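You operate a simulated robot arm through the tools that you are given. There is no shell and no other tool. Be economical: measure what you need, move in short steps, check, and stop when the job is done.

The job below is to be done with a simulated two-armed robot. You get a single attempt, and the scene is never put back.

JOB
Part the blue hose and the branch nozzle from their adaptors.
Fine: hold the steel adaptor while you pull the blue hose off, hose upright in the blue stand; hold the brass adaptor while you twist the nozzle off, nozzle upright in its stand.
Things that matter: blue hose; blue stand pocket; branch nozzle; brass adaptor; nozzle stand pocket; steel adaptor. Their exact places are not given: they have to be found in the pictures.

It is judged by the outcome, as a careful person would: the job done as asked, and still so three seconds after it is handed in. It fails if anything else is knocked over, pushed out of place, dropped, spilled or broken.

ROBOT AND FRAMES
Two 7-joint arms with fingered hands on one trunk, on a base that drives. Base frame: it is fixed to the floor where the robot stands at the start and does not move with it; the origin is under the middle of the robot, x ahead of it, y to its left, z up; the surface under the hand at the start is at about z = 840. Lengths are in mm, angles in rad, forces in N, time in s.
The left shoulder is at the start at [73, 153, 1184], the right one opposite. With the tool pointing down near the work surface each hand reaches from about 420 to 860 mm from the robot's upright axis, wherever it stands, measured 20 degrees to its own side. Places, roughly: blue stand pocket [700, -400, 800]; nozzle stand pocket [500, -400, 800]. Payload 4 kg a hand.
Tool frame (each hand has its own): the origin (TCP) lies between the finger pads and is the grasp point; the fingertips stand 30 mm ahead of it; z points along the fingers, y is the line along which they close. Largest opening 104 mm; the body of the gripper starts 35 mm behind the TCP. The gripper is a hand of 3 fingers: y runs from the thumb to the fingers, the wrist lies at [-15, -104, -178] in the tool frame.
Orientation is told as [roll, pitch, yaw] about the base's x, y, z axes, in that order, counted from this pose: with the fingers straight down and the wrist toward the robot, the tool's x, y and z point along [0, 1, 0], [1, 0, 0] and [0, 0, -1] of the base frame.

CONTROLS
- The arms move only by the tool send_rows. It takes "left_deltas", "right_deltas" or both (then of equal length, played together; a hand with none holds still); each is text: rows parted by semicolons, each of 6 numbers parted by spaces: the shift along the base's x, y, z in m, then the turn, a rotation vector about the base's x, y, z in rad. In form: dx dy dz wx wy wz; .... A call has 1 to 20 rows; each row shifts and turns the commanded pose from where the row before left it. Each row takes 0.2 s and may step no farther than 50 mm and 0.15 rad from the row before; otherwise, the whole call is refused. A pose out of reach is approached as far as the arm can. The call stops where the force on the tool passes 40 N (or 10 N more than at its start, if that is more) or the arm is blocked; 0.2 s more then pass. In this call time passes only in rows, and 0.2 s behind the last. It gives the time, the measured TCP pose, the force on the tool (base axes), the opening and the grip force at its end, in the units of the frame above (readings bear some noise), with the torque about the TCP (base axes, N m) and any sound that the robot's microphone picked up.
- Cameras (640 x 400 px; columns grow to the right, rows downward): "scene" is now at [135.2, -38.2, 1414.2]; the picture's right is [-0.41, -0.91, -0.00], its down [-0.51, 0.23, -0.83] and it looks along [0.76, -0.34, -0.56] (base axes); focal length 263 px, centre (320, 200). "left" rides on the left gripper at [-64, -94, -117] in its tool frame; the picture's right is [-0.72, -0.33, 0.61], its down [0.64, -0.65, 0.40] and it looks along [0.27, 0.68, 0.68] (tool axes); focal length 238 px, centre (320, 200). "right" rides on the right gripper at [64, -94, -117] in its tool frame; the picture's right is [-0.72, 0.33, -0.61], its down [-0.64, -0.65, 0.40] and it looks along [-0.27, 0.68, 0.68] (tool axes); focal length 238 px, centre (320, 200).
- camera(camera): a new picture of that camera. It takes no simulated time.
- slide_trunk(by): slides the trunk up (or, below 0, down) by that many mm; the arms and the scene camera ride with it, the base frame stays. It gives what a move gives, with no picture.
- base_move(legs): drives the robot by 1 to 6 legs, each [ahead, left, turn to the left] in mm, mm and rad, along the robot's own axes; the way and the turn of a leg run together, so that a leg with both is an arc; at most 1500 mm and 3.142 rad a leg. The arms and the cameras ride along, it lands a little off, and it stops where it bumps. It gives what a move gives.
- finger_targets(index, middle, thumb_bend, thumb_turn, hand): sets how far each is bent, from 0 (flat) to 1 (curled in); at 0.3 the hand is open as for a grip, at 0.7 the pads meet at the TCP. One left out holds its place. A second passes; each finger stops where it meets its share of the squeeze, and holds until it gets a number again. It is the only way to open and close the hand. It gives what a move gives, with no picture; readings hold the bend of each and the force on the fingers (four entries, about 0 where the hand has none), thumb and palm. thumb_turn goes from beside the hand (0) to across from the fingers (1), as for a grip.
- head_to(pan, tilt): turns the head with the scene camera to pan (to the left, within 1.501 rad either way) and tilt (down, from -0.506 to 1.204), counted from straight ahead of the robot. It gives what a move gives.
- point_at(camera, pixels): for up to 12 pixels [column, row] of the newest picture of that camera ("zoom" is the newest enlarged one), the place [x, y, z] in the base frame of the surface seen there, good to about 2 mm. It takes no simulated time.
- zoom(camera, box): a new picture of the part [left, top, right, bottom] of that camera's present view, enlarged. It takes no simulated time.
- hand_in(): hands the job in; it is judged then, once.

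Work in short steps. Measure before you move; look again where a grasp or a placing could have gone wrong, and mend it. You have 80 turns and 78 pictures in all, those below and enlarged ones among them. Open the grippers and draw the arms clear of the work before you hand the job in, unless the task says otherwise; then end with one line.

The tools are called after "Emit:" by a JSON object that holds its "op" and its "data". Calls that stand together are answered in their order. send_rows: Moves the arms, as the interface text tells. Its arguments: {"type":"object","properties":{"left_deltas":{"type":"string"},"right_deltas":{"type":"string"}},"required":[]} The other tools are called the same way: slide_trunk (by) slides the trunk up or down; finger_targets (index, middle, thumb_bend, thumb_turn, hand) moves the fingers one by one; base_move (legs) drives the base; head_to (pan, tilt) turns the head that bears the scene camera; camera (camera) takes a picture; point_at (camera, pixels) gives the place of the surface under pixels of a picture; zoom (camera, box) takes an enlarged picture of a part of a camera's view; hand_in () hands the job in.

At the start:

```text
time: 0.0
left_eef_pos: [508.4, 40.2, 1254.7]
left_tcp_rot: [0.0, 0.0, 0.0]
left_wrist_force: [-0.6, 0.0, -0.1]
left_moment: [-0.03, 0.01, 0.0]
left_finger_gap: 103.8
left_grasp_force: 0.0
left_shape: jaw
left_bend: [0.3, 0.3, 0.3, 0.98]
left_finger forces: [0.1, 0.0, 0.0, 0.1, 0.0, 0.0]
right_eef_pos: [457.1, -374.2, 1229.2]
right_tcp_rot: [0.001, -0.001, 0.002]
right_wrist_force: [-0.5, -0.5, 0.1]
right_moment: [0.03, 0.04, -0.01]
right_finger_gap: 103.4
right_grasp_force: 0.0
right_shape: jaw
right_bend: [0.3, 0.3, 0.3, 0.98]
right_finger forces: [0.0, 0.0, 0.0, 0.0, 0.0, 0.0]
trunk travel left (down, up): [-600.0, 340.0]
robot x, y, heading: [1.1, 3.4, -0.004]
head pan, tilt: [-0.419, 0.59]
```

scene: 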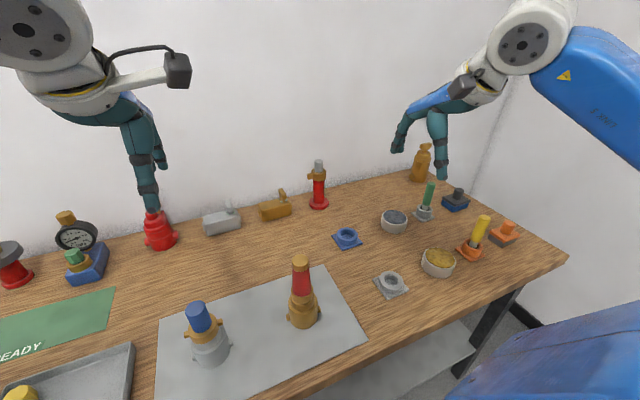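
right: 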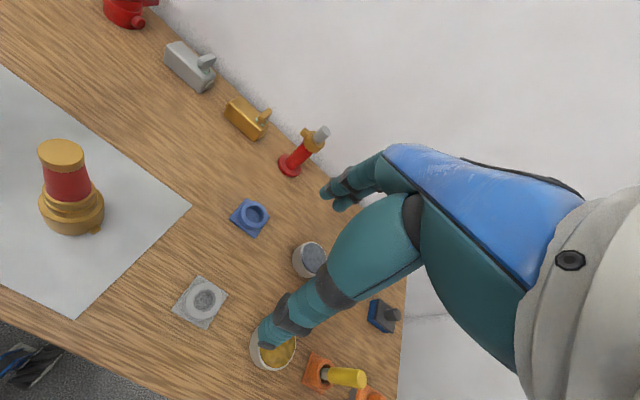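
left: 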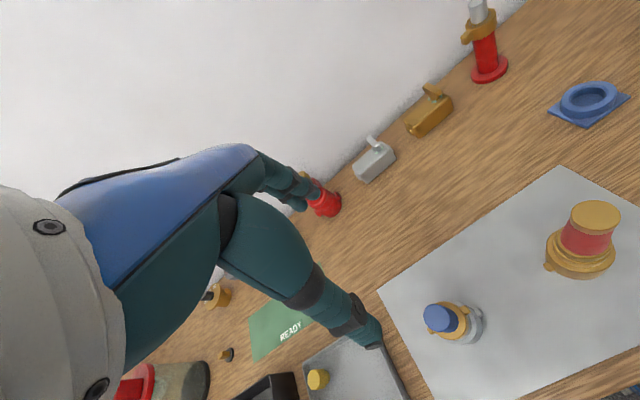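

The scene picture shows the blue hose in the steel adaptor near (208,335) and the nozzle on the brass adaptor near (302,295), with stands at (347,237) and (391,285). I enlarge both to measure them.

Emit:
{"op": "zoom", "data": {"camera": "scene", "box": [160, 240, 360, 380]}}

Emit:
{"op": "point_at", "data": {"camera": "scene", "pixels": [[198, 309], [204, 323], [207, 345], [215, 362], [300, 259], [301, 280], [303, 300], [304, 318], [347, 237], [391, 282], [346, 232], [240, 380]]}}

Emit:
{"op": "zoom", "data": {"camera": "scene", "box": [310, 200, 470, 310]}}

```text
2.86 times, centred on (260, 310) of scene
```

zoom: 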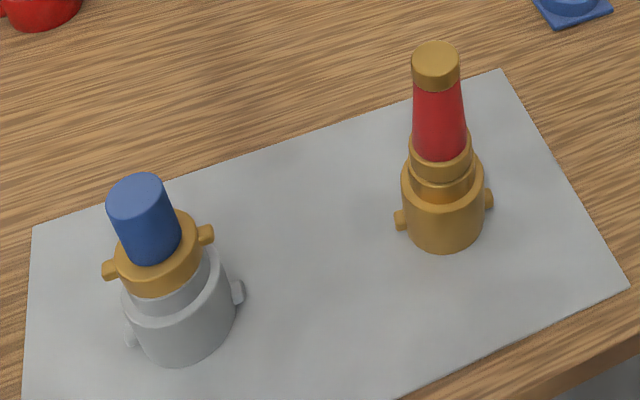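

```text
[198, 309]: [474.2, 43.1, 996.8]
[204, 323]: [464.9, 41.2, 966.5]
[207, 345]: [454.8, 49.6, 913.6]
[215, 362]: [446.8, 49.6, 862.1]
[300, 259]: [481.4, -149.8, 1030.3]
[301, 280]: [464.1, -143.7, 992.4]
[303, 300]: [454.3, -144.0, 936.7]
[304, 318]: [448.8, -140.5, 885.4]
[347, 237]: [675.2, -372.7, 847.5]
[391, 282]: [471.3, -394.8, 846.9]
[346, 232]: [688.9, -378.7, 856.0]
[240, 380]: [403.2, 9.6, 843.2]
```

```text
3.64 times, centred on (390, 255) of scene
```

zoom: 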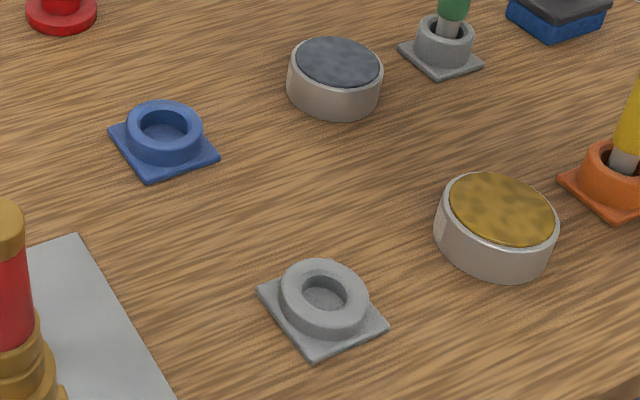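

The stands are flat rings with a pocket. I measure their rims in this enlarged picture, then enlarge the hose.

Emit:
{"op": "point_at", "data": {"camera": "zoom", "pixels": [[163, 132], [129, 128], [200, 130], [165, 103], [165, 148], [323, 298], [284, 290], [364, 302], [324, 263], [322, 323], [260, 297], [384, 320]]}}

Emit:
{"op": "zoom", "data": {"camera": "scene", "box": [165, 285, 261, 375]}}

Emit:
{"op": "zoom", "data": {"camera": "left", "box": [400, 270, 500, 370]}}

Emit:
{"op": "zoom", "data": {"camera": "right", "box": [20, 130, 140, 250]}}

```text
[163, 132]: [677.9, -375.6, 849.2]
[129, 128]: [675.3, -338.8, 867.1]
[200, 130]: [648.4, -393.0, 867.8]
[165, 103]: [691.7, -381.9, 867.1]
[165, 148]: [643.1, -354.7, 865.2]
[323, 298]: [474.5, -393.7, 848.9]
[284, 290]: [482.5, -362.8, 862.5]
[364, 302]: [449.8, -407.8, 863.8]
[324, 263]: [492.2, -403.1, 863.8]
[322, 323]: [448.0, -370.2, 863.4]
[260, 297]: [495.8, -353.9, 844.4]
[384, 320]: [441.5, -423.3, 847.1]
```

```text
4.44 times, centred on (213, 330) of scene
```

zoom: 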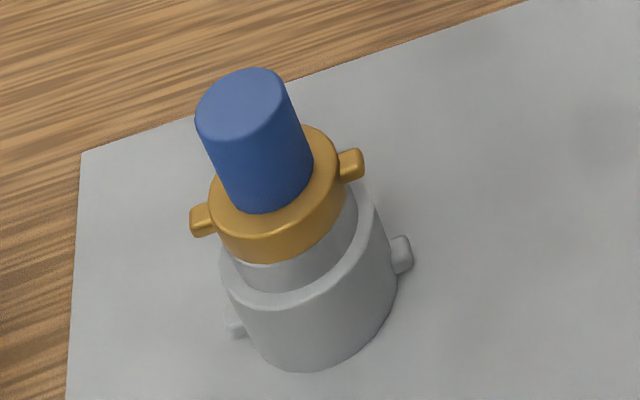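

```text
4.00 times, centred on (450, 320) of left
```

zoom: 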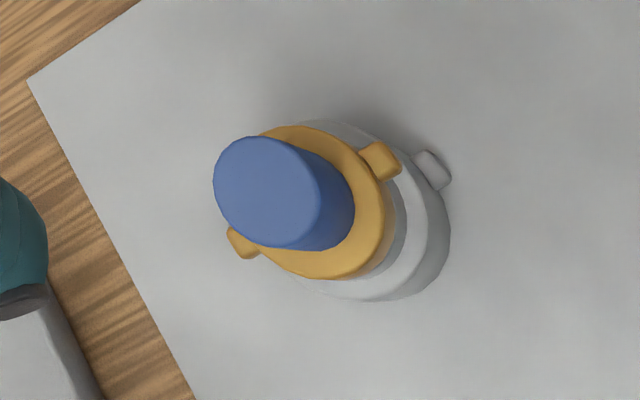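

```text
3.33 times, centred on (80, 190) of right
```

zoom: 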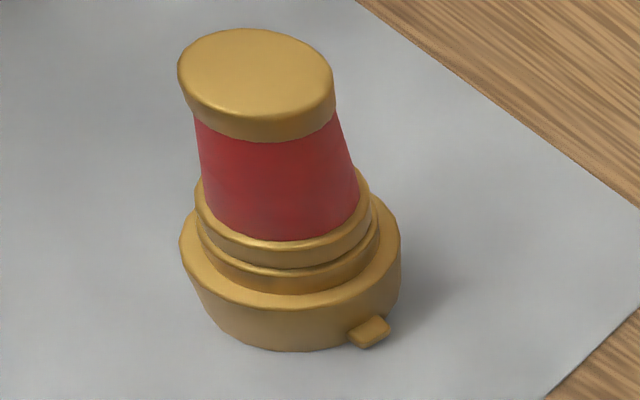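

Now I measure the nozzle in the newest enlarged picture (cap, red cone, collars, adaptor).

Emit:
{"op": "point_at", "data": {"camera": "zoom", "pixels": [[256, 82], [183, 80], [328, 75], [270, 120], [270, 150], [278, 225], [280, 258], [200, 215], [370, 200], [280, 325], [184, 250], [370, 332]]}}

Emit:
{"op": "zoom", "data": {"camera": "scene", "box": [165, 285, 261, 375]}}

```text
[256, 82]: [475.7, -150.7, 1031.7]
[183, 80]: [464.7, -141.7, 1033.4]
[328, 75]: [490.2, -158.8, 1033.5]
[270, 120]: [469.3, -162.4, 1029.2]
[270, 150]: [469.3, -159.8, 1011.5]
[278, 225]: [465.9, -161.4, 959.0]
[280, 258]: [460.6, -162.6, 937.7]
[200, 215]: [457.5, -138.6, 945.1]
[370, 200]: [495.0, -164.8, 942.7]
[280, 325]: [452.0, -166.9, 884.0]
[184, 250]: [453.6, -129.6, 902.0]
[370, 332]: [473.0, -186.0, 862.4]
```

```text
4.44 times, centred on (213, 330) of scene
```

zoom: 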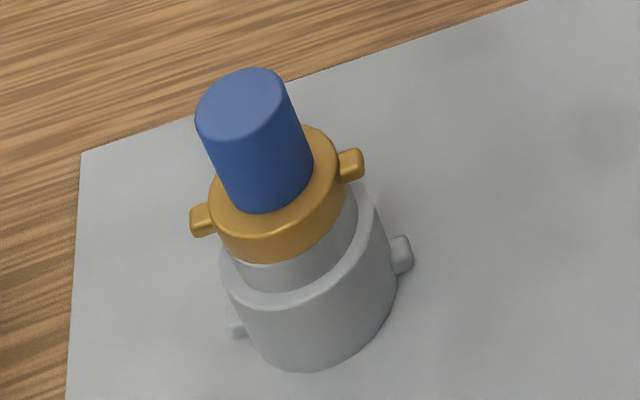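

Nozzle axis is about (476,-150), cap top 1033. Next I measure the hose parts in the newest enlarged picture.

Emit:
{"op": "point_at", "data": {"camera": "zoom", "pixels": [[240, 105], [200, 115], [282, 85], [250, 72], [260, 195], [265, 225], [270, 250], [205, 220], [350, 165], [300, 290], [310, 330], [402, 253]]}}

Emit:
{"op": "zoom", "data": {"camera": "left", "box": [400, 270, 500, 370]}}

```text
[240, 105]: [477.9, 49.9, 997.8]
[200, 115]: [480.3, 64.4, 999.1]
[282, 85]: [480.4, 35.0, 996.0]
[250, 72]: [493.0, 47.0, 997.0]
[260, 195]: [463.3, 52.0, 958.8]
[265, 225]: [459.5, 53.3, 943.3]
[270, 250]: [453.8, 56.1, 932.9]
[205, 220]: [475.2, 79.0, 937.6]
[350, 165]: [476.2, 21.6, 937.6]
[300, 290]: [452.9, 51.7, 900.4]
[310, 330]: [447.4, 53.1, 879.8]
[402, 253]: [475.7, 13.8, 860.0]
```

```text
4.00 times, centred on (450, 320) of left
```

zoom: 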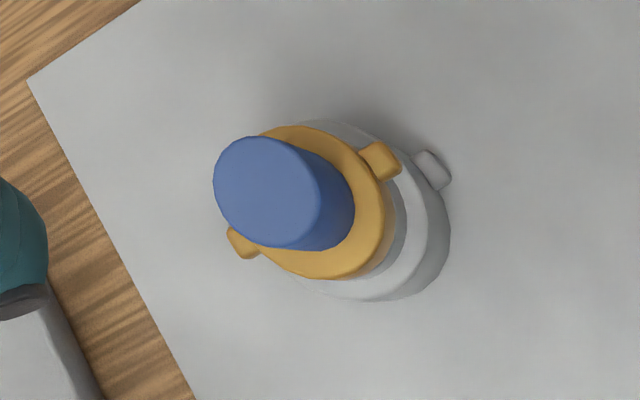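

Hose axis is about (476,50), top 998, brass collar 925–943, steel body about 843–908. I check the tray and mat on the left, where the left arm will come in.

Emit:
{"op": "point_at", "data": {"camera": "scene", "pixels": [[132, 346], [128, 395], [22, 392], [60, 372], [88, 250], [160, 235], [158, 325], [325, 268], [366, 344], [60, 310]]}}

Emit:
{"op": "send_rows", "data": {"left_deltas": "0 0.05 0 -0.14 0 0;0 0.05 0 -0.14 0 0;0 0.05 0 -0.14 0 0;0 0.05 0 -0.14 0 0;0 0 0 -0.14 0 0;0 0 0 -0.14 0 0;0 0 0 -0.14 0 0;0 0 0 -0.14 0 0;0 0 0 -0.14 0 0;0 0 0 -0.14 0 0"}}

```text
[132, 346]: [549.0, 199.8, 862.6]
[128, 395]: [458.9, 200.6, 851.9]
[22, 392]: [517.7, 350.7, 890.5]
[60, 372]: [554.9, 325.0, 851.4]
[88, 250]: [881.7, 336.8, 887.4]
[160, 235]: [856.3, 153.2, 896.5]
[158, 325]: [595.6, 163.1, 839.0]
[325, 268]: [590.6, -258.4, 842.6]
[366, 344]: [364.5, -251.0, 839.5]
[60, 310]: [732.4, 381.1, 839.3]
```

```text
time: 2.2
left_eef_pos: [506.6, 243.8, 1253.8]
left_tcp_rot: [-1.404, 0.002, 0.002]
left_wrist_force: [1.0, 0.6, 0.3]
left_moment: [0.01, 0.03, 0.01]
left_finger_gap: 103.8
left_grasp_force: 0.2
left_shape: jaw
left_bend: [0.3, 0.3, 0.3, 0.98]
left_finger forces: [0.1, 0.0, 0.1, 0.0, 0.0, 0.0]
right_eef_pos: [456.6, -370.4, 1230.0]
right_tcp_rot: [-0.001, -0.001, 0.001]
right_wrist_force: [-0.3, 0.1, 1.0]
right_moment: [-0.05, -0.01, 0.01]
right_finger_gap: 103.7
right_grasp_force: 0.0
right_shape: jaw
right_bend: [0.3, 0.3, 0.3, 0.98]
right_finger forces: [0.0, 0.0, 0.0, 0.1, 0.0, 0.1]
trunk travel left (down, up): [-600.0, 340.0]
robot x, y, heading: [0.7, 0.6, -0.0]
head pan, tilt: [-0.419, 0.59]
```

The tray rim (z about 862) starts at y=200, so the left hand should come in diagonally (yaw +0.4) to keep the wrist off it. I turn it, shift back and lower it to about z 950.

Emit:
{"op": "send_rows", "data": {"left_deltas": "-0.022 -0.037 0 0 0 0.134;-0.022 -0.037 0 0 0 0.133;-0.022 -0.037 0 0 0 0.133;0 0 -0.05 0 0 0;0 0 -0.05 0 0 0;0 0 -0.05 0 0 0;0 0 -0.05 0 0 0;0 0 -0.05 0 0 0;0 0 -0.05 0 0 0"}}

Emit:
{"op": "camera", "data": {"camera": "scene"}}

Emit:
{"op": "camera", "data": {"camera": "left"}}

```text
time: 4.2
left_eef_pos: [471.4, 188.9, 964.8]
left_tcp_rot: [-1.402, 0.004, 0.398]
left_wrist_force: [0.4, 0.0, 1.0]
left_moment: [0.01, -0.01, 0.02]
left_finger_gap: 103.9
left_grasp_force: 0.0
left_shape: jaw
left_bend: [0.3, 0.3, 0.3, 0.97]
left_finger forces: [0.0, 0.0, 0.0, 0.0, 0.0, 0.1]
left hand out of reach, approached as far as the arm can: row 3, 4, 5
right_eef_pos: [456.3, -371.5, 1229.9]
right_tcp_rot: [-0.001, 0.001, -0.001]
right_wrist_force: [0.0, -0.4, 0.5]
right_moment: [-0.04, 0.02, 0.0]
right_finger_gap: 103.6
right_grasp_force: 0.1
right_shape: jaw
right_bend: [0.3, 0.3, 0.3, 0.98]
right_finger forces: [0.1, 0.0, 0.0, 0.0, 0.0, 0.0]
trunk travel left (down, up): [-600.0, 340.0]
robot x, y, heading: [-1.4, -1.7, 0.002]
head pan, tilt: [-0.419, 0.59]
```

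```text
67 pictures are left
```

scene: 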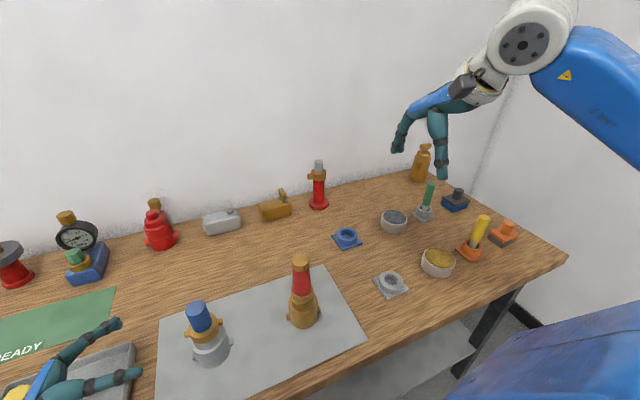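

```text
66 pictures are left
```

left: 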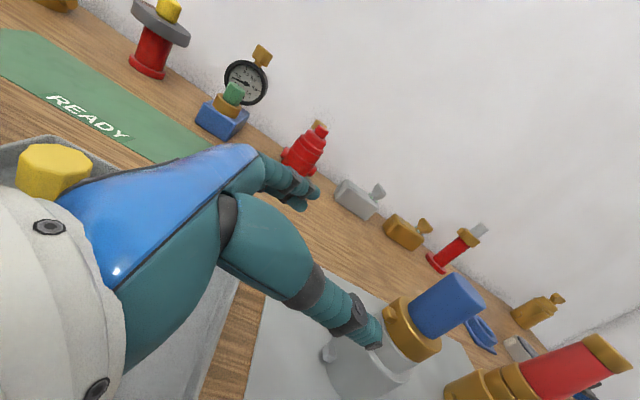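

Rows 3–5 were out of reach because the wrist comes too near the body. I drive the base back 100 mm, which carries the left hand clear of the hose.

Emit:
{"op": "base_move", "data": {"legs": [[-100, 0, 0]]}}

```text
time: 5.3
left_eef_pos: [375.0, 189.7, 964.5]
left_tcp_rot: [-1.401, 0.003, 0.402]
left_wrist_force: [-0.9, -0.5, 0.0]
left_moment: [0.02, 0.02, -0.02]
left_finger_gap: 104.0
left_grasp_force: 0.0
left_shape: jaw
left_bend: [0.3, 0.3, 0.3, 0.97]
left_finger forces: [0.0, 0.0, 0.0, 0.1, 0.0, 0.1]
right_eef_pos: [358.7, -372.4, 1229.5]
right_tcp_rot: [0.001, 0.002, 0.0]
right_wrist_force: [-0.4, -0.2, 0.5]
right_moment: [-0.01, -0.02, -0.02]
right_finger_gap: 103.7
right_grasp_force: 0.0
right_shape: jaw
right_bend: [0.3, 0.3, 0.3, 0.98]
right_finger forces: [0.0, 0.1, 0.0, 0.0, 0.0, 0.0]
trunk travel left (down, up): [-600.0, 340.0]
robot x, y, heading: [-97.4, -1.6, -0.0]
head pan, tilt: [-0.419, 0.59]
```

Now I move the left hand to the pre-grasp point (441,133) in front of the steel adaptor, then down to about z 893.

Emit:
{"op": "send_rows", "data": {"left_deltas": "0.033 -0.018 0 0 0 0;0.033 -0.038 0 0 0 0;0 0 -0.036 0 0 0;0 0 -0.036 0 0 0"}}

Emit:
{"op": "camera", "data": {"camera": "left"}}

Emit:
{"op": "camera", "data": {"camera": "scene"}}

```text
refused: row 2 steps farther than a row can; nothing moved
```

```text
65 pictures are left
```

left: 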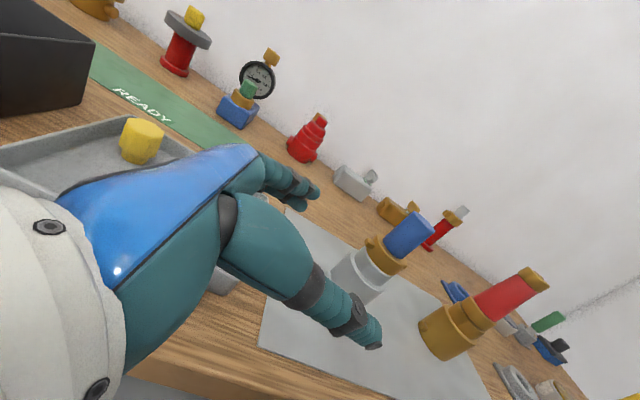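

```text
64 pictures are left
```

scene: 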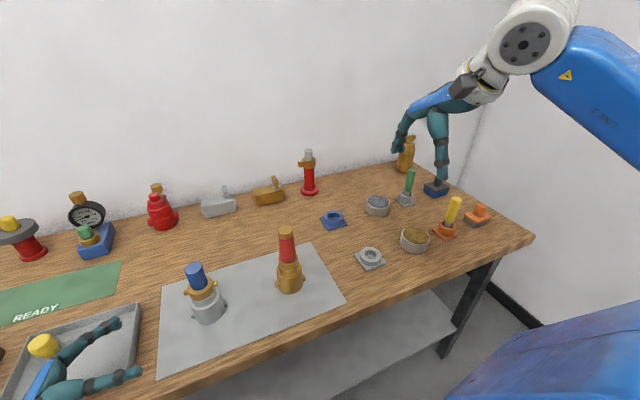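

The step was too long. I send the same way in shorter rows.

Emit:
{"op": "send_rows", "data": {"left_deltas": "0.022 -0.019 0 0 0 0;0.022 -0.019 0 0 0 0;0.022 -0.019 0 0 0 0;0 0 -0.036 0 0 0;0 0 -0.036 0 0 0"}}

Emit:
{"op": "camera", "data": {"camera": "left"}}

Emit:
{"op": "camera", "data": {"camera": "scene"}}

```text
time: 6.5
left_eef_pos: [437.6, 129.6, 894.2]
left_tcp_rot: [-1.399, 0.0, 0.401]
left_wrist_force: [0.1, 0.1, 1.1]
left_moment: [-0.03, -0.01, -0.02]
left_finger_gap: 103.8
left_grasp_force: 0.0
left_shape: jaw
left_bend: [0.3, 0.3, 0.3, 0.97]
left_finger forces: [0.0, 0.1, 0.0, 0.0, 0.1, 0.0]
right_eef_pos: [355.4, -370.4, 1229.5]
right_tcp_rot: [0.001, -0.001, 0.0]
right_wrist_force: [0.2, -0.7, 0.1]
right_moment: [0.02, -0.02, 0.02]
right_finger_gap: 104.1
right_grasp_force: 0.1
right_shape: jaw
right_bend: [0.3, 0.3, 0.3, 0.98]
right_finger forces: [0.0, 0.1, 0.0, 0.0, 0.0, 0.0]
trunk travel left (down, up): [-600.0, 340.0]
robot x, y, heading: [-99.0, 0.5, 0.005]
head pan, tilt: [-0.419, 0.59]
```

```text
63 pictures are left
```

left: 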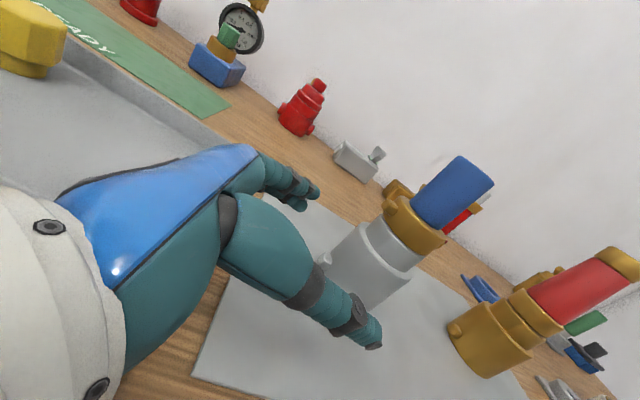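

```text
62 pictures are left
```

scene: 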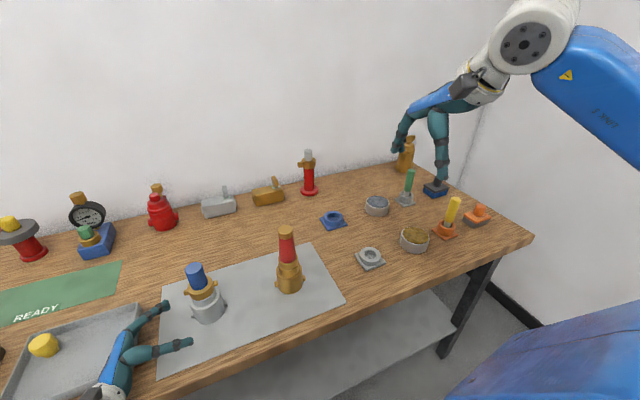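

The hand lines up with the adaptor (axis 476,50). I slide it in 78 mm along its pointing direction, slightly down to z 886.

Emit:
{"op": "send_rows", "data": {"left_deltas": "0.009 -0.018 -0.002 0 0 0;0.009 -0.018 -0.002 0 0 0;0.009 -0.018 -0.002 0 0 0;0.009 -0.018 -0.002 0 0 0"}}

Emit:
{"op": "camera", "data": {"camera": "left"}}

Emit:
{"op": "zoom", "data": {"camera": "scene", "box": [110, 240, 270, 360]}}

```text
time: 7.5
left_eef_pos: [472.5, 58.4, 885.1]
left_tcp_rot: [-1.396, 0.0, 0.402]
left_wrist_force: [-0.6, 0.0, -0.4]
left_moment: [0.02, 0.01, 0.02]
left_finger_gap: 104.0
left_grasp_force: 0.1
left_shape: jaw
left_bend: [0.3, 0.3, 0.3, 0.97]
left_finger forces: [0.0, 0.1, 0.0, 0.1, 0.0, 0.1]
right_eef_pos: [355.2, -373.9, 1230.0]
right_tcp_rot: [0.0, 0.002, 0.0]
right_wrist_force: [-0.1, 0.3, -0.2]
right_moment: [-0.03, 0.01, 0.04]
right_finger_gap: 103.9
right_grasp_force: 0.0
right_shape: jaw
right_bend: [0.3, 0.3, 0.3, 0.98]
right_finger forces: [0.0, 0.1, 0.0, 0.0, 0.0, 0.0]
trunk travel left (down, up): [-600.0, 340.0]
robot x, y, heading: [-100.2, -0.7, 0.001]
head pan, tilt: [-0.419, 0.59]
```

```text
61 pictures are left
```

left: 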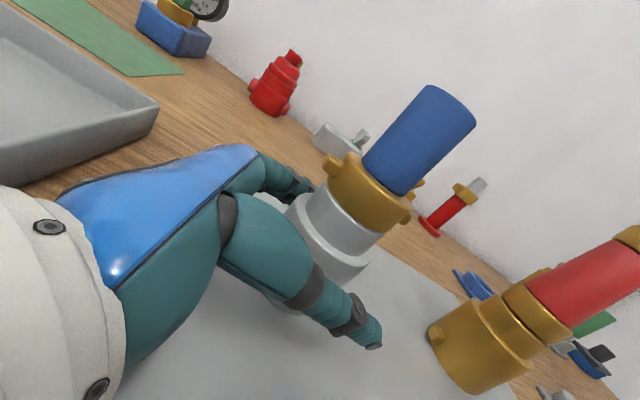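

```text
3.33 times, centred on (190, 300) of scene
```

zoom: 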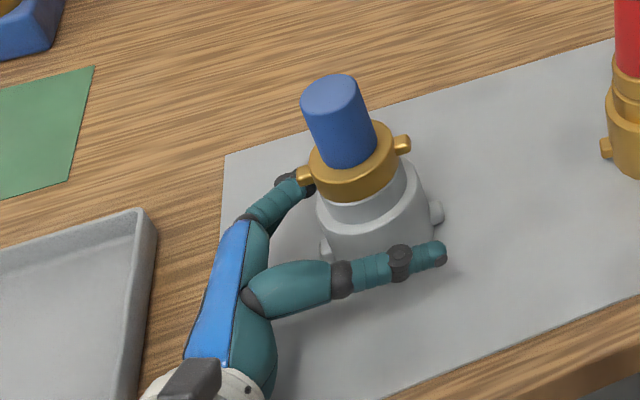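

The adaptor sits between the fingers and thumb, below the brass collar. I close the left hand on the steel body.

Emit:
{"op": "finger_targets", "data": {"hand": "left", "index": 0.7, "middle": 0.7, "thumb_bend": 0.7}}

Emit:
{"op": "zoom", "data": {"camera": "scene", "box": [110, 240, 270, 360]}}

```text
time: 8.6
left_eef_pos: [473.8, 60.8, 885.1]
left_tcp_rot: [-1.4, 0.0, 0.402]
left_wrist_force: [-0.9, 1.5, -1.1]
left_moment: [0.03, -0.15, -0.01]
left_finger_gap: 58.2
left_grasp_force: 26.5
left_shape: fingers
left_bend: [0.45, 0.52, 0.53, 0.97]
left_finger forces: [15.3, 10.5, 0.0, 0.0, 27.6, 0.0]
right_eef_pos: [355.3, -371.8, 1228.6]
right_tcp_rot: [-0.001, -0.001, -0.001]
right_wrist_force: [-0.1, 0.2, 0.4]
right_moment: [-0.01, -0.03, -0.01]
right_finger_gap: 103.5
right_grasp_force: 0.1
right_shape: jaw
right_bend: [0.3, 0.3, 0.3, 0.98]
right_finger forces: [0.1, 0.1, 0.0, 0.0, 0.0, 0.1]
trunk travel left (down, up): [-600.0, 340.0]
robot x, y, heading: [-103.2, -1.3, 0.0]
head pan, tilt: [-0.419, 0.59]
```

```text
3.33 times, centred on (190, 300) of scene
```

zoom: 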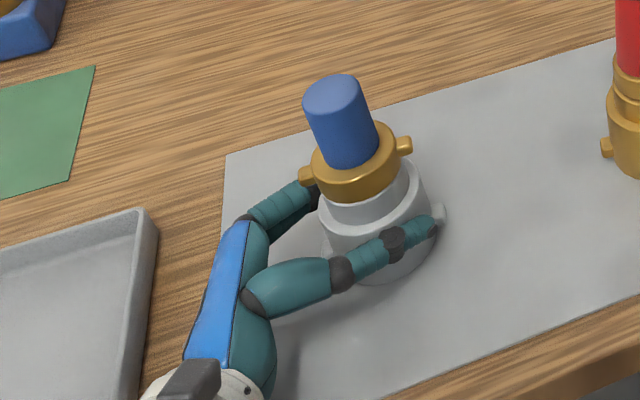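

The left hand holds the adaptor with 26 N. Now I bring the right hand over the hose at height, yawed +0.4 so its wrist stays to the right.

Emit:
{"op": "send_rows", "data": {"right_deltas": "0.0121 0.0422 0 0 0 0.04;0.0121 0.0422 0 0 0 0.04;0.0121 0.0422 0 0 0 0.04;0.0121 0.0422 0 0 0 0.04;0.0121 0.0422 0 0 0 0.04;0.0121 0.0422 0 0 0 0.04;0.0121 0.0422 0 0 0 0.04;0.0121 0.0422 0 0 0 0.04;0.0121 0.0422 0 0 0 0.04;0.0121 0.0422 0 0 0 0.04;0 0 -0.05 0 0 0;0 0 -0.05 0 0 0"}}

Emit:
{"op": "camera", "data": {"camera": "right"}}

Emit:
{"op": "camera", "data": {"camera": "scene"}}

```text
time: 11.2
left_eef_pos: [472.7, 60.5, 884.6]
left_tcp_rot: [-1.402, -0.001, 0.402]
left_wrist_force: [-0.3, 2.0, 0.1]
left_moment: [0.06, -0.17, 0.04]
left_finger_gap: 58.2
left_grasp_force: 26.9
left_shape: fingers
left_bend: [0.45, 0.52, 0.53, 0.97]
left_finger forces: [15.7, 10.4, 0.0, 0.0, 27.0, 0.0]
right_eef_pos: [477.5, 47.6, 1130.6]
right_tcp_rot: [0.002, -0.002, 0.401]
right_wrist_force: [-0.1, 0.3, 0.6]
right_moment: [0.0, -0.02, -0.02]
right_finger_gap: 103.7
right_grasp_force: 0.0
right_shape: jaw
right_bend: [0.3, 0.3, 0.3, 0.98]
right_finger forces: [0.0, 0.0, 0.1, 0.0, 0.0, 0.0]
trunk travel left (down, up): [-600.0, 340.0]
robot x, y, heading: [-99.0, 1.0, -0.007]
head pan, tilt: [-0.419, 0.59]
```

```text
58 pictures are left
```

right: 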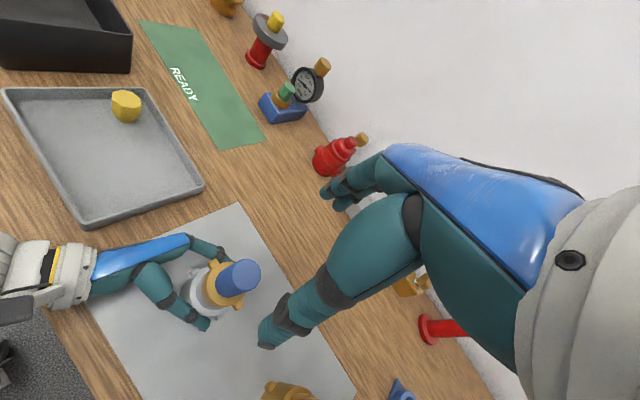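

```text
57 pictures are left
```

scene: 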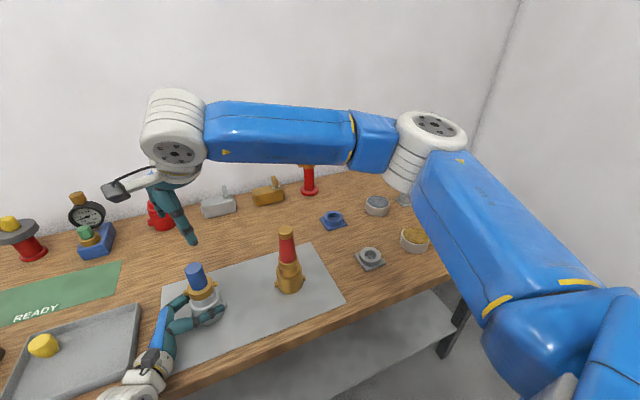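

The right hand hangs above the hose. I measure the hose top in the right and scene pictures to centre the grip.

Emit:
{"op": "zoom", "data": {"camera": "right", "box": [180, 230, 280, 330]}}

Emit:
{"op": "point_at", "data": {"camera": "right", "pixels": [[222, 278], [256, 272], [240, 262], [244, 291], [239, 277]]}}

Emit:
{"op": "point_at", "data": {"camera": "scene", "pixels": [[187, 268], [203, 266], [195, 264], [196, 271]]}}

```text
4.00 times, centred on (230, 280) of right
```

zoom: 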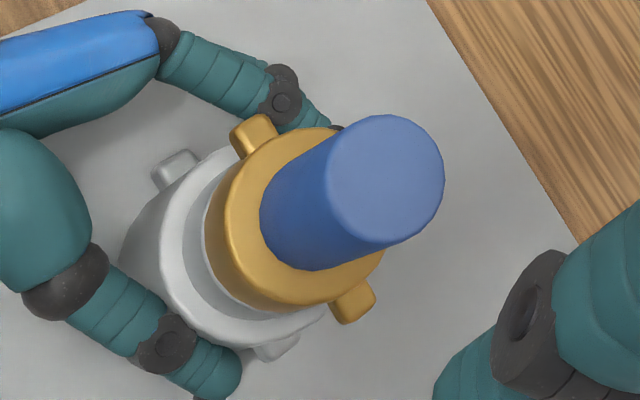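

```text
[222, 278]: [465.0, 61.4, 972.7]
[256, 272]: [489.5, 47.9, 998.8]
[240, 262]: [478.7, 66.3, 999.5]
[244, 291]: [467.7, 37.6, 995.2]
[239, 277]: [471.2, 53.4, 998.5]
```

```text
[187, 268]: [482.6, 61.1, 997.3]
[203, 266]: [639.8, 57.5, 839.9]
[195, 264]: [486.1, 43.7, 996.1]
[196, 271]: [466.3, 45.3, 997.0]
```

I take the centre and rim of the hose's top face in the enlarged picture.

Emit:
{"op": "point_at", "data": {"camera": "zoom", "pixels": [[386, 178], [330, 180], [442, 175], [385, 118], [387, 238]]}}

```text
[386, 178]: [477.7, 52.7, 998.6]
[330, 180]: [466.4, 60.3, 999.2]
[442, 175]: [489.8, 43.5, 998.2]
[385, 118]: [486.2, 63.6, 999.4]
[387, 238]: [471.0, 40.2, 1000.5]
```

The hose top is centred at (478,52). I shift 5 mm in y and lower the open right hand to z about 977.

Emit:
{"op": "send_rows", "data": {"right_deltas": "0 0.005 -0.04 0 0 0;0 0 -0.04 0 0 0;0 0 -0.04 0 0 0;0 0 -0.033 0 0 0"}}

Emit:
{"op": "camera", "data": {"camera": "right"}}

Emit:
{"op": "zoom", "data": {"camera": "scene", "box": [110, 200, 290, 340]}}

```text
time: 12.2
left_eef_pos: [471.5, 61.2, 884.7]
left_tcp_rot: [-1.401, 0.003, 0.401]
left_wrist_force: [0.4, 0.2, 0.4]
left_moment: [0.05, -0.12, 0.0]
left_finger_gap: 58.0
left_grasp_force: 26.1
left_shape: fingers
left_bend: [0.45, 0.52, 0.53, 0.97]
left_finger forces: [15.6, 9.9, 0.0, 0.0, 27.0, 0.1]
right_eef_pos: [475.7, 56.9, 978.0]
right_tcp_rot: [0.0, -0.002, 0.4]
right_wrist_force: [0.0, -0.5, -0.4]
right_moment: [-0.01, -0.03, 0.02]
right_finger_gap: 103.8
right_grasp_force: 0.0
right_shape: jaw
right_bend: [0.3, 0.3, 0.3, 0.98]
right_finger forces: [0.0, 0.0, 0.1, 0.0, 0.1, 0.0]
trunk travel left (down, up): [-600.0, 340.0]
robot x, y, heading: [-99.3, 1.4, -0.001]
head pan, tilt: [-0.419, 0.59]
```

```text
55 pictures are left
```

right: 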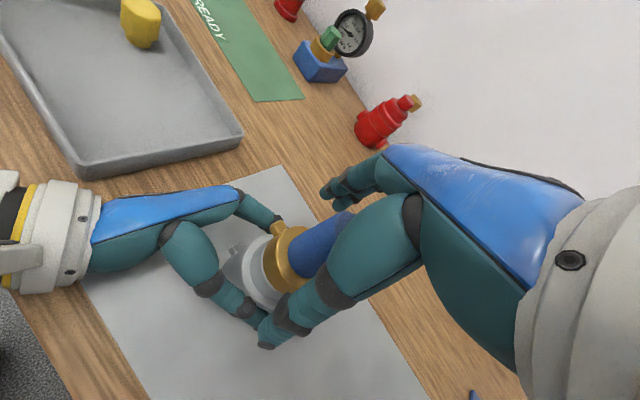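

```text
2.86 times, centred on (200, 270) of scene
```

zoom: 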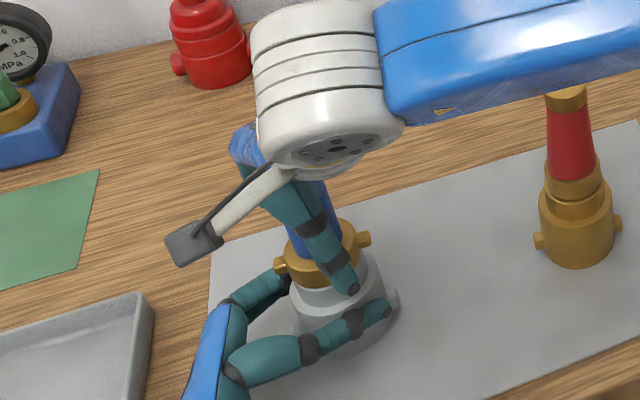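

The hose stands between the right fingers and thumb. I trim 4 mm in y and close the right hand.

Emit:
{"op": "send_rows", "data": {"right_deltas": "0.002 -0.004 0 0 0 0"}}

Emit:
{"op": "finger_targets", "data": {"hand": "right", "index": 0.75, "middle": 0.75, "thumb_bend": 0.75}}

Emit:
{"op": "zoom", "data": {"camera": "scene", "box": [110, 200, 290, 340]}}

```text
time: 12.6
left_eef_pos: [472.7, 60.9, 884.4]
left_tcp_rot: [-1.403, 0.001, 0.401]
left_wrist_force: [0.0, 0.0, 0.2]
left_moment: [0.03, -0.12, 0.0]
left_finger_gap: 58.1
left_grasp_force: 26.3
left_shape: fingers
left_bend: [0.45, 0.52, 0.53, 0.97]
left_finger forces: [15.6, 10.1, 0.1, 0.0, 27.0, 0.0]
right_eef_pos: [477.6, 52.5, 977.3]
right_tcp_rot: [0.0, -0.003, 0.399]
right_wrist_force: [0.1, 0.4, 0.3]
right_moment: [-0.01, 0.02, 0.02]
right_finger_gap: 103.8
right_grasp_force: 0.2
right_shape: jaw
right_bend: [0.3, 0.3, 0.3, 0.98]
right_finger forces: [0.0, 0.1, 0.1, 0.1, 0.1, 0.1]
trunk travel left (down, up): [-600.0, 340.0]
robot x, y, heading: [-100.5, 0.6, -0.003]
head pan, tilt: [-0.419, 0.59]
```

```text
time: 13.6
left_eef_pos: [473.5, 60.8, 883.7]
left_tcp_rot: [-1.401, 0.003, 0.402]
left_wrist_force: [-2.9, -0.9, 0.5]
left_moment: [0.02, -0.16, -0.05]
left_finger_gap: 58.6
left_grasp_force: 26.9
left_shape: fingers
left_bend: [0.45, 0.52, 0.53, 0.97]
left_finger forces: [14.7, 10.0, 0.1, 0.0, 27.9, 0.0]
right_eef_pos: [479.0, 51.6, 978.2]
right_tcp_rot: [-0.001, -0.002, 0.4]
right_wrist_force: [3.0, -0.6, -1.0]
right_moment: [0.0, -0.17, -0.01]
right_finger_gap: 25.8
right_grasp_force: 20.0
right_shape: fingers
right_bend: [0.6, 0.64, 0.61, 0.95]
right_finger forces: [11.8, 10.1, 0.0, 0.0, 18.1, 0.0]
trunk travel left (down, up): [-600.0, 340.0]
robot x, y, heading: [-97.7, -2.2, 0.006]
head pan, tilt: [-0.419, 0.59]
heard: snap
```

```text
2.86 times, centred on (200, 270) of scene
```

zoom: 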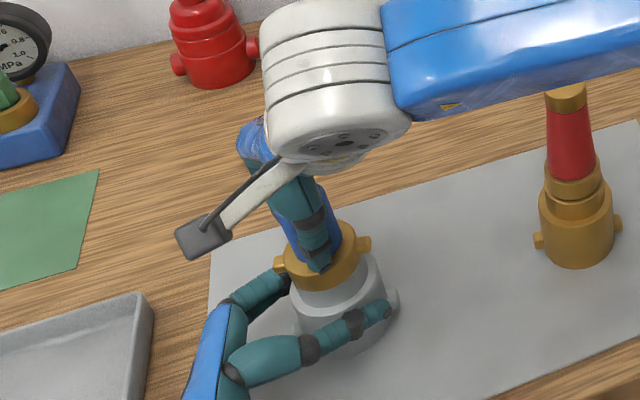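

The right hand holds the hose with 20 N; a snap was heard while closing. I pull straight up gently while the left hand holds still.

Emit:
{"op": "send_rows", "data": {"right_deltas": "0 0 0.004 0 0 0;0 0 0.004 0 0 0;0 0 0.004 0 0 0"}}

Emit:
{"op": "zoom", "data": {"camera": "scene", "box": [110, 200, 290, 340]}}

```text
time: 14.3
left_eef_pos: [471.6, 60.7, 884.4]
left_tcp_rot: [-1.402, 0.001, 0.402]
left_wrist_force: [1.2, -0.8, 0.6]
left_moment: [-0.01, -0.12, -0.05]
left_finger_gap: 57.8
left_grasp_force: 26.1
left_shape: fingers
left_bend: [0.45, 0.52, 0.53, 0.97]
left_finger forces: [15.7, 10.2, 0.0, 0.0, 26.6, 0.0]
right_eef_pos: [478.0, 51.5, 988.8]
right_tcp_rot: [0.0, 0.001, 0.402]
right_wrist_force: [0.5, -0.3, -1.4]
right_moment: [-0.01, 0.01, 0.0]
right_finger_gap: 26.3
right_grasp_force: 20.0
right_shape: fingers
right_bend: [0.6, 0.64, 0.61, 0.95]
right_finger forces: [11.1, 9.4, 0.0, 0.0, 18.6, 0.0]
trunk travel left (down, up): [-600.0, 340.0]
robot x, y, heading: [-97.4, -3.1, 0.003]
head pan, tilt: [-0.419, 0.59]
```

```text
2.86 times, centred on (200, 270) of scene
```

zoom: 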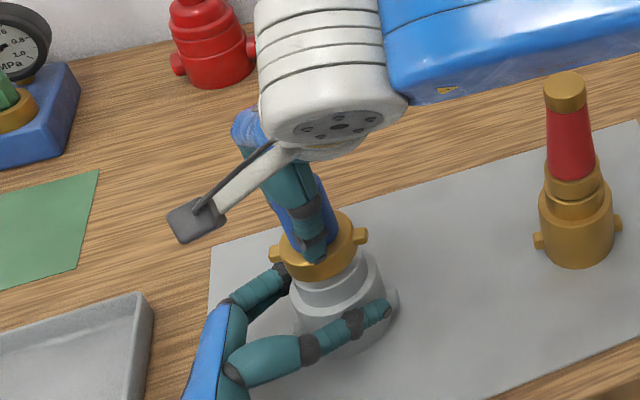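

The hose rose with almost no force and the adaptor stayed put. I lift on by 120 mm and look.

Emit:
{"op": "send_rows", "data": {"right_deltas": "0 0 0.02 0 0 0;0 0 0.03 0 0 0;0 0 0.04 0 0 0;0 0 0.04 0 0 0"}}

Emit:
{"op": "camera", "data": {"camera": "scene"}}

Emit:
{"op": "zoom", "data": {"camera": "scene", "box": [110, 180, 290, 340]}}

```text
time: 15.3
left_eef_pos: [471.0, 62.0, 884.3]
left_tcp_rot: [-1.401, 0.001, 0.401]
left_wrist_force: [1.4, -0.2, -0.9]
left_moment: [0.01, -0.16, -0.03]
left_finger_gap: 57.8
left_grasp_force: 26.4
left_shape: fingers
left_bend: [0.44, 0.52, 0.54, 0.97]
left_finger forces: [15.7, 10.6, 0.0, 0.0, 26.5, 0.1]
right_eef_pos: [477.1, 54.0, 1116.5]
right_tcp_rot: [0.0, -0.003, 0.399]
right_wrist_force: [0.2, -0.5, -1.6]
right_moment: [0.0, -0.01, 0.0]
right_finger_gap: 25.9
right_grasp_force: 19.8
right_shape: fingers
right_bend: [0.6, 0.64, 0.61, 0.95]
right_finger forces: [11.2, 9.5, 0.0, 0.0, 18.6, 0.0]
trunk travel left (down, up): [-600.0, 340.0]
robot x, y, heading: [-99.9, 0.6, -0.003]
head pan, tilt: [-0.419, 0.59]
```

```text
51 pictures are left
```

scene: 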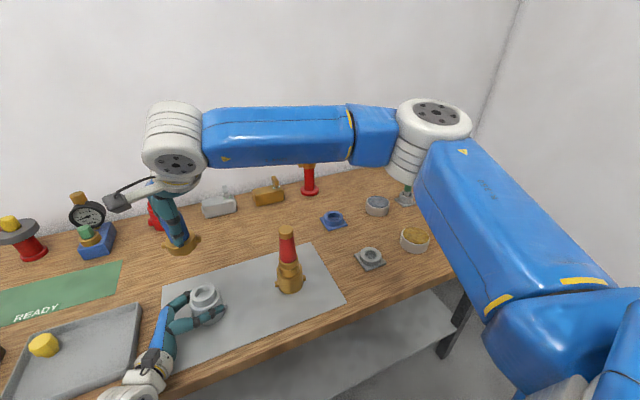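

```text
2.50 times, centred on (200, 260) of scene
```

zoom: 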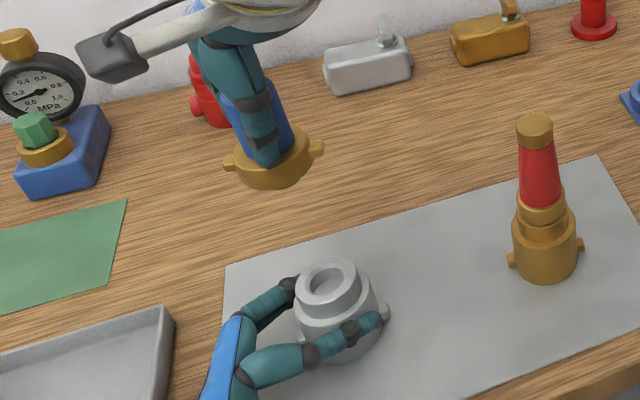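

The hose is off and the steel adaptor still stands. I look at the underside of the hose with the left camera.

Emit:
{"op": "camera", "data": {"camera": "left"}}

```text
49 pictures are left
```

left: 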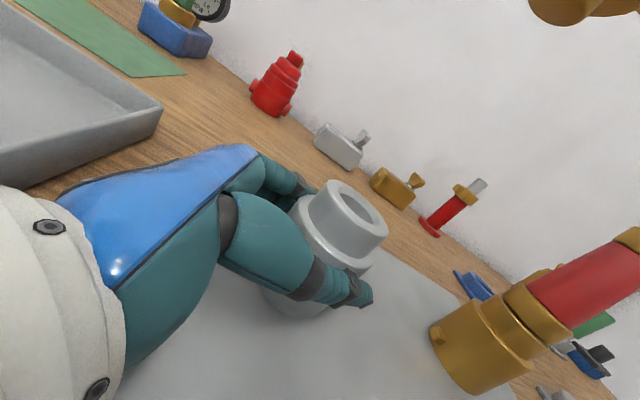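

I enlarge the hose bottom in both views to see whether it has a spigot.

Emit:
{"op": "zoom", "data": {"camera": "scene", "box": [150, 200, 220, 270]}}

Emit:
{"op": "zoom", "data": {"camera": "left", "box": [510, 0, 640, 80]}}

```text
5.71 times, centred on (185, 235) of scene
```

zoom: 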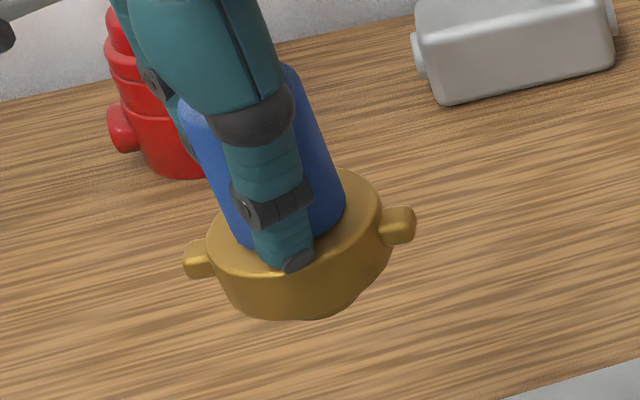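

```text
4.92 times, centred on (575, 40) of left
```

zoom: 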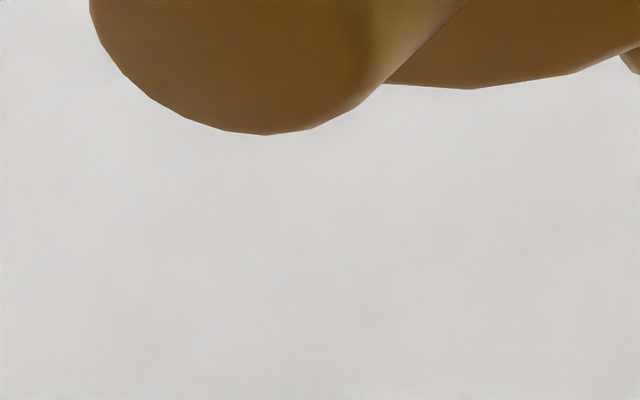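

A brass spigot is under the collar. I measure its lower end and the collar's underside.

Emit:
{"op": "point_at", "data": {"camera": "zoom", "pixels": [[265, 128], [110, 30], [200, 60], [350, 100], [320, 60], [430, 60], [470, 82], [580, 60]]}}

```text
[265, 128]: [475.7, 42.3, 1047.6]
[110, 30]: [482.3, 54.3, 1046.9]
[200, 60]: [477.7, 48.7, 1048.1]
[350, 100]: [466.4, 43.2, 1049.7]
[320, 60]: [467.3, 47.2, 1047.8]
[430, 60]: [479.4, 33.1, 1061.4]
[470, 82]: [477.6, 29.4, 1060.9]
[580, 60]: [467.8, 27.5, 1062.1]
```

The spigot ends 69 mm below the TCP, 14 mm long, radius about 12. I release the steel adaptor and back the left hand out along its approach line.

Emit:
{"op": "finger_targets", "data": {"hand": "left", "index": 0.3, "middle": 0.3, "thumb_bend": 0.3}}

Emit:
{"op": "send_rows", "data": {"left_deltas": "-0.009 0.018 0.002 0 0 0;-0.009 0.018 0.002 0 0 0;-0.009 0.018 0.002 0 0 0;-0.009 0.018 0.002 0 0 0;0 0 0.04 0 0 0;0 0 0.04 0 0 0;0 0 0.04 0 0 0"}}

Emit:
{"op": "camera", "data": {"camera": "scene"}}

```text
time: 16.4
left_eef_pos: [472.5, 61.3, 884.1]
left_tcp_rot: [-1.403, 0.001, 0.402]
left_wrist_force: [-0.2, 1.0, -0.9]
left_moment: [0.0, -0.01, 0.01]
left_finger_gap: 102.8
left_grasp_force: 0.0
left_shape: fingers
left_bend: [0.3, 0.3, 0.3, 0.97]
left_finger forces: [0.0, 0.0, 0.0, 0.0, 0.0, 0.1]
right_eef_pos: [476.8, 53.1, 1116.5]
right_tcp_rot: [0.0, -0.003, 0.4]
right_wrist_force: [-1.0, -0.3, -1.5]
right_moment: [-0.01, 0.01, -0.03]
right_finger_gap: 25.5
right_grasp_force: 19.8
right_shape: fingers
right_bend: [0.6, 0.64, 0.61, 0.95]
right_finger forces: [11.3, 9.5, 0.0, 0.0, 18.5, 0.1]
trunk travel left (down, up): [-600.0, 340.0]
robot x, y, heading: [-101.5, -1.2, 0.0]
head pan, tilt: [-0.419, 0.59]
```

```text
time: 17.9
left_eef_pos: [436.8, 132.3, 1014.1]
left_tcp_rot: [-1.4, 0.003, 0.4]
left_wrist_force: [-0.6, -0.1, 0.0]
left_moment: [-0.01, -0.01, 0.01]
left_finger_gap: 102.5
left_grasp_force: 0.1
left_shape: fingers
left_bend: [0.3, 0.3, 0.3, 0.97]
left_finger forces: [0.0, 0.0, 0.0, 0.0, 0.1, 0.1]
right_eef_pos: [477.8, 54.0, 1115.9]
right_tcp_rot: [0.0, -0.002, 0.399]
right_wrist_force: [-0.4, 0.1, -0.6]
right_moment: [0.0, -0.03, 0.0]
right_finger_gap: 26.0
right_grasp_force: 19.8
right_shape: fingers
right_bend: [0.6, 0.64, 0.61, 0.95]
right_finger forces: [11.3, 9.5, 0.0, 0.1, 18.7, 0.1]
trunk travel left (down, up): [-600.0, 340.0]
robot x, y, heading: [-102.2, 2.9, -0.003]
head pan, tilt: [-0.419, 0.59]
```

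```text
46 pictures are left
```

scene: 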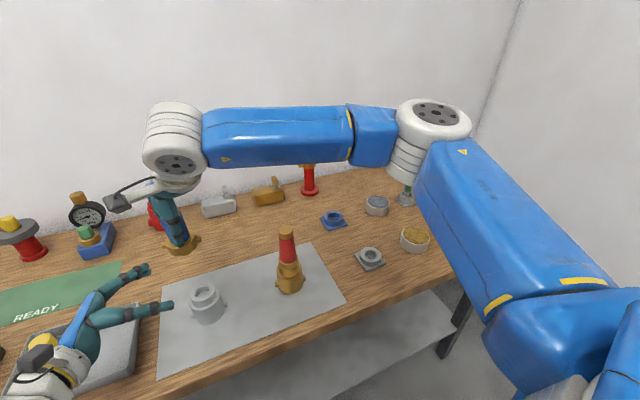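

The adaptor is free and standing. I lift the right hand 100 mm and carry the hose toward the blue stand at about (665,-367).

Emit:
{"op": "send_rows", "data": {"right_deltas": "0 0 0.05 0 0 0;0 0 0.05 0 0 0;0.016 -0.038 0 0 0 0;0.016 -0.038 0 0 0 0;0.016 -0.038 0 0 0 0;0.016 -0.038 0 0 0 0;0.016 -0.038 0 0 0 0;0.016 -0.038 0 0 0 0;0.016 -0.038 0 0 0 0;0.016 -0.038 0 0 0 0;0.016 -0.038 0 0 0 0;0.016 -0.038 0 0 0 0;0.016 -0.038 0 0 0 0"}}

Emit:
{"op": "camera", "data": {"camera": "right"}}

Emit:
{"op": "camera", "data": {"camera": "scene"}}

```text
time: 20.8
left_eef_pos: [437.4, 131.0, 1014.2]
left_tcp_rot: [-1.4, 0.003, 0.402]
left_wrist_force: [-0.3, 0.0, 0.1]
left_moment: [-0.01, -0.03, -0.02]
left_finger_gap: 102.7
left_grasp_force: 0.1
left_shape: fingers
left_bend: [0.3, 0.3, 0.3, 0.97]
left_finger forces: [0.0, 0.1, 0.0, 0.0, 0.0, 0.0]
right_eef_pos: [597.9, -232.0, 1218.8]
right_tcp_rot: [0.0, -0.001, 0.4]
right_wrist_force: [0.5, 0.1, -1.7]
right_moment: [-0.03, 0.03, 0.04]
right_finger_gap: 25.5
right_grasp_force: 19.4
right_shape: fingers
right_bend: [0.6, 0.65, 0.61, 0.95]
right_finger forces: [10.8, 9.6, 0.0, 0.0, 18.3, 0.0]
right hand out of reach, approached as far as the arm can: row 10, 11, 12, 13
trunk travel left (down, up): [-600.0, 340.0]
robot x, y, heading: [-95.3, 1.7, -0.002]
head pan, tilt: [-0.419, 0.59]
```

```text
45 pictures are left
```

right: 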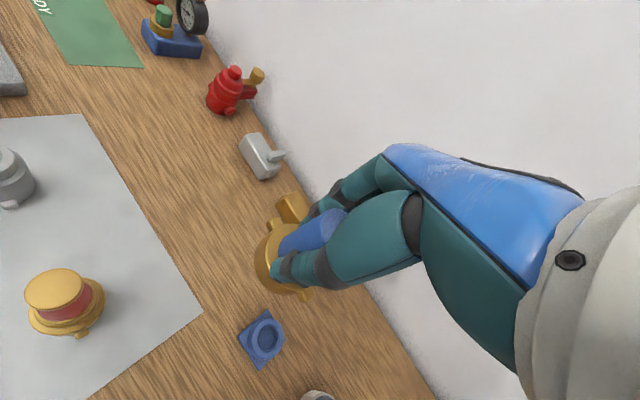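

```text
44 pictures are left
```

scene: 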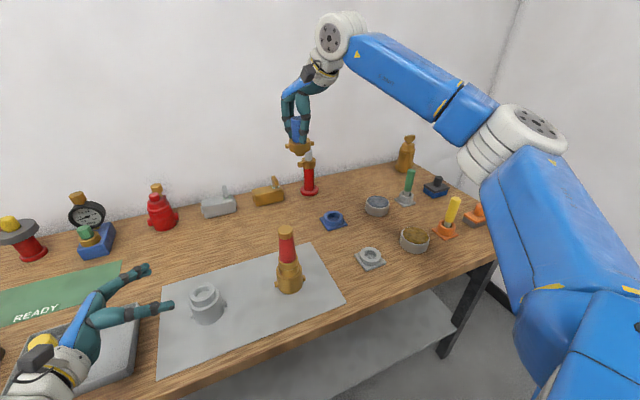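

The last rows were out of reach. I raise the left hand a little more and drive the base 90 ahead and 100 to the right.

Emit:
{"op": "send_rows", "data": {"left_deltas": "0 0 0.04 0 0 0;0 0 0.04 0 0 0"}}

Emit:
{"op": "base_move", "data": {"legs": [[90, -100, 0]]}}

Emit:
{"op": "camera", "data": {"camera": "right"}}

```text
time: 21.4
left_eef_pos: [438.1, 130.9, 1094.9]
left_tcp_rot: [-1.397, 0.0, 0.401]
left_wrist_force: [-0.4, 0.0, 0.2]
left_moment: [0.0, -0.03, 0.02]
left_finger_gap: 102.8
left_grasp_force: 0.0
left_shape: fingers
left_bend: [0.3, 0.3, 0.3, 0.97]
left_finger forces: [0.1, 0.0, 0.1, 0.0, 0.0, 0.0]
right_eef_pos: [598.5, -232.8, 1218.3]
right_tcp_rot: [0.002, -0.001, 0.4]
right_wrist_force: [0.3, -0.2, -1.8]
right_moment: [-0.02, -0.01, 0.0]
right_finger_gap: 25.6
right_grasp_force: 19.4
right_shape: fingers
right_bend: [0.6, 0.65, 0.61, 0.95]
right_finger forces: [10.8, 9.8, 0.0, 0.1, 18.3, 0.0]
trunk travel left (down, up): [-600.0, 340.0]
robot x, y, heading: [-99.4, -0.1, -0.001]
head pan, tilt: [-0.419, 0.59]
```

```text
time: 22.6
left_eef_pos: [525.8, 47.7, 1093.3]
left_tcp_rot: [-1.41, 0.002, 0.405]
left_wrist_force: [0.1, 1.3, -0.3]
left_moment: [-0.01, 0.0, -0.04]
left_finger_gap: 102.7
left_grasp_force: 0.0
left_shape: fingers
left_bend: [0.3, 0.3, 0.3, 0.97]
left_finger forces: [0.1, 0.1, 0.1, 0.0, 0.1, 0.1]
right_eef_pos: [686.7, -315.3, 1222.6]
right_tcp_rot: [-0.01, 0.002, 0.402]
right_wrist_force: [0.5, 1.7, -0.9]
right_moment: [-0.09, -0.04, 0.03]
right_finger_gap: 25.8
right_grasp_force: 19.0
right_shape: fingers
right_bend: [0.6, 0.65, 0.61, 0.95]
right_finger forces: [10.8, 9.6, 0.1, 0.0, 18.4, 0.0]
trunk travel left (down, up): [-600.0, 340.0]
robot x, y, heading: [-11.7, -97.4, 0.0]
head pan, tilt: [-0.419, 0.59]
```

```text
43 pictures are left
```

right: 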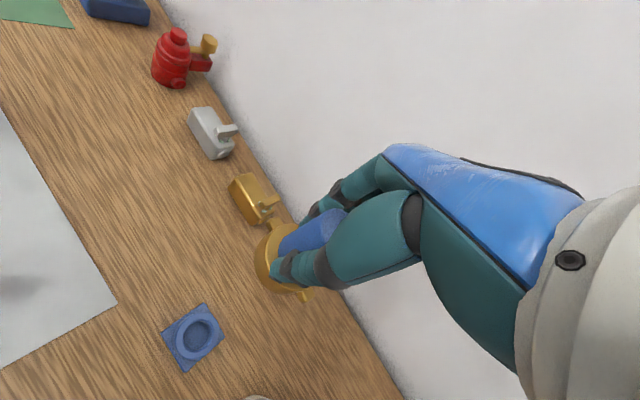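

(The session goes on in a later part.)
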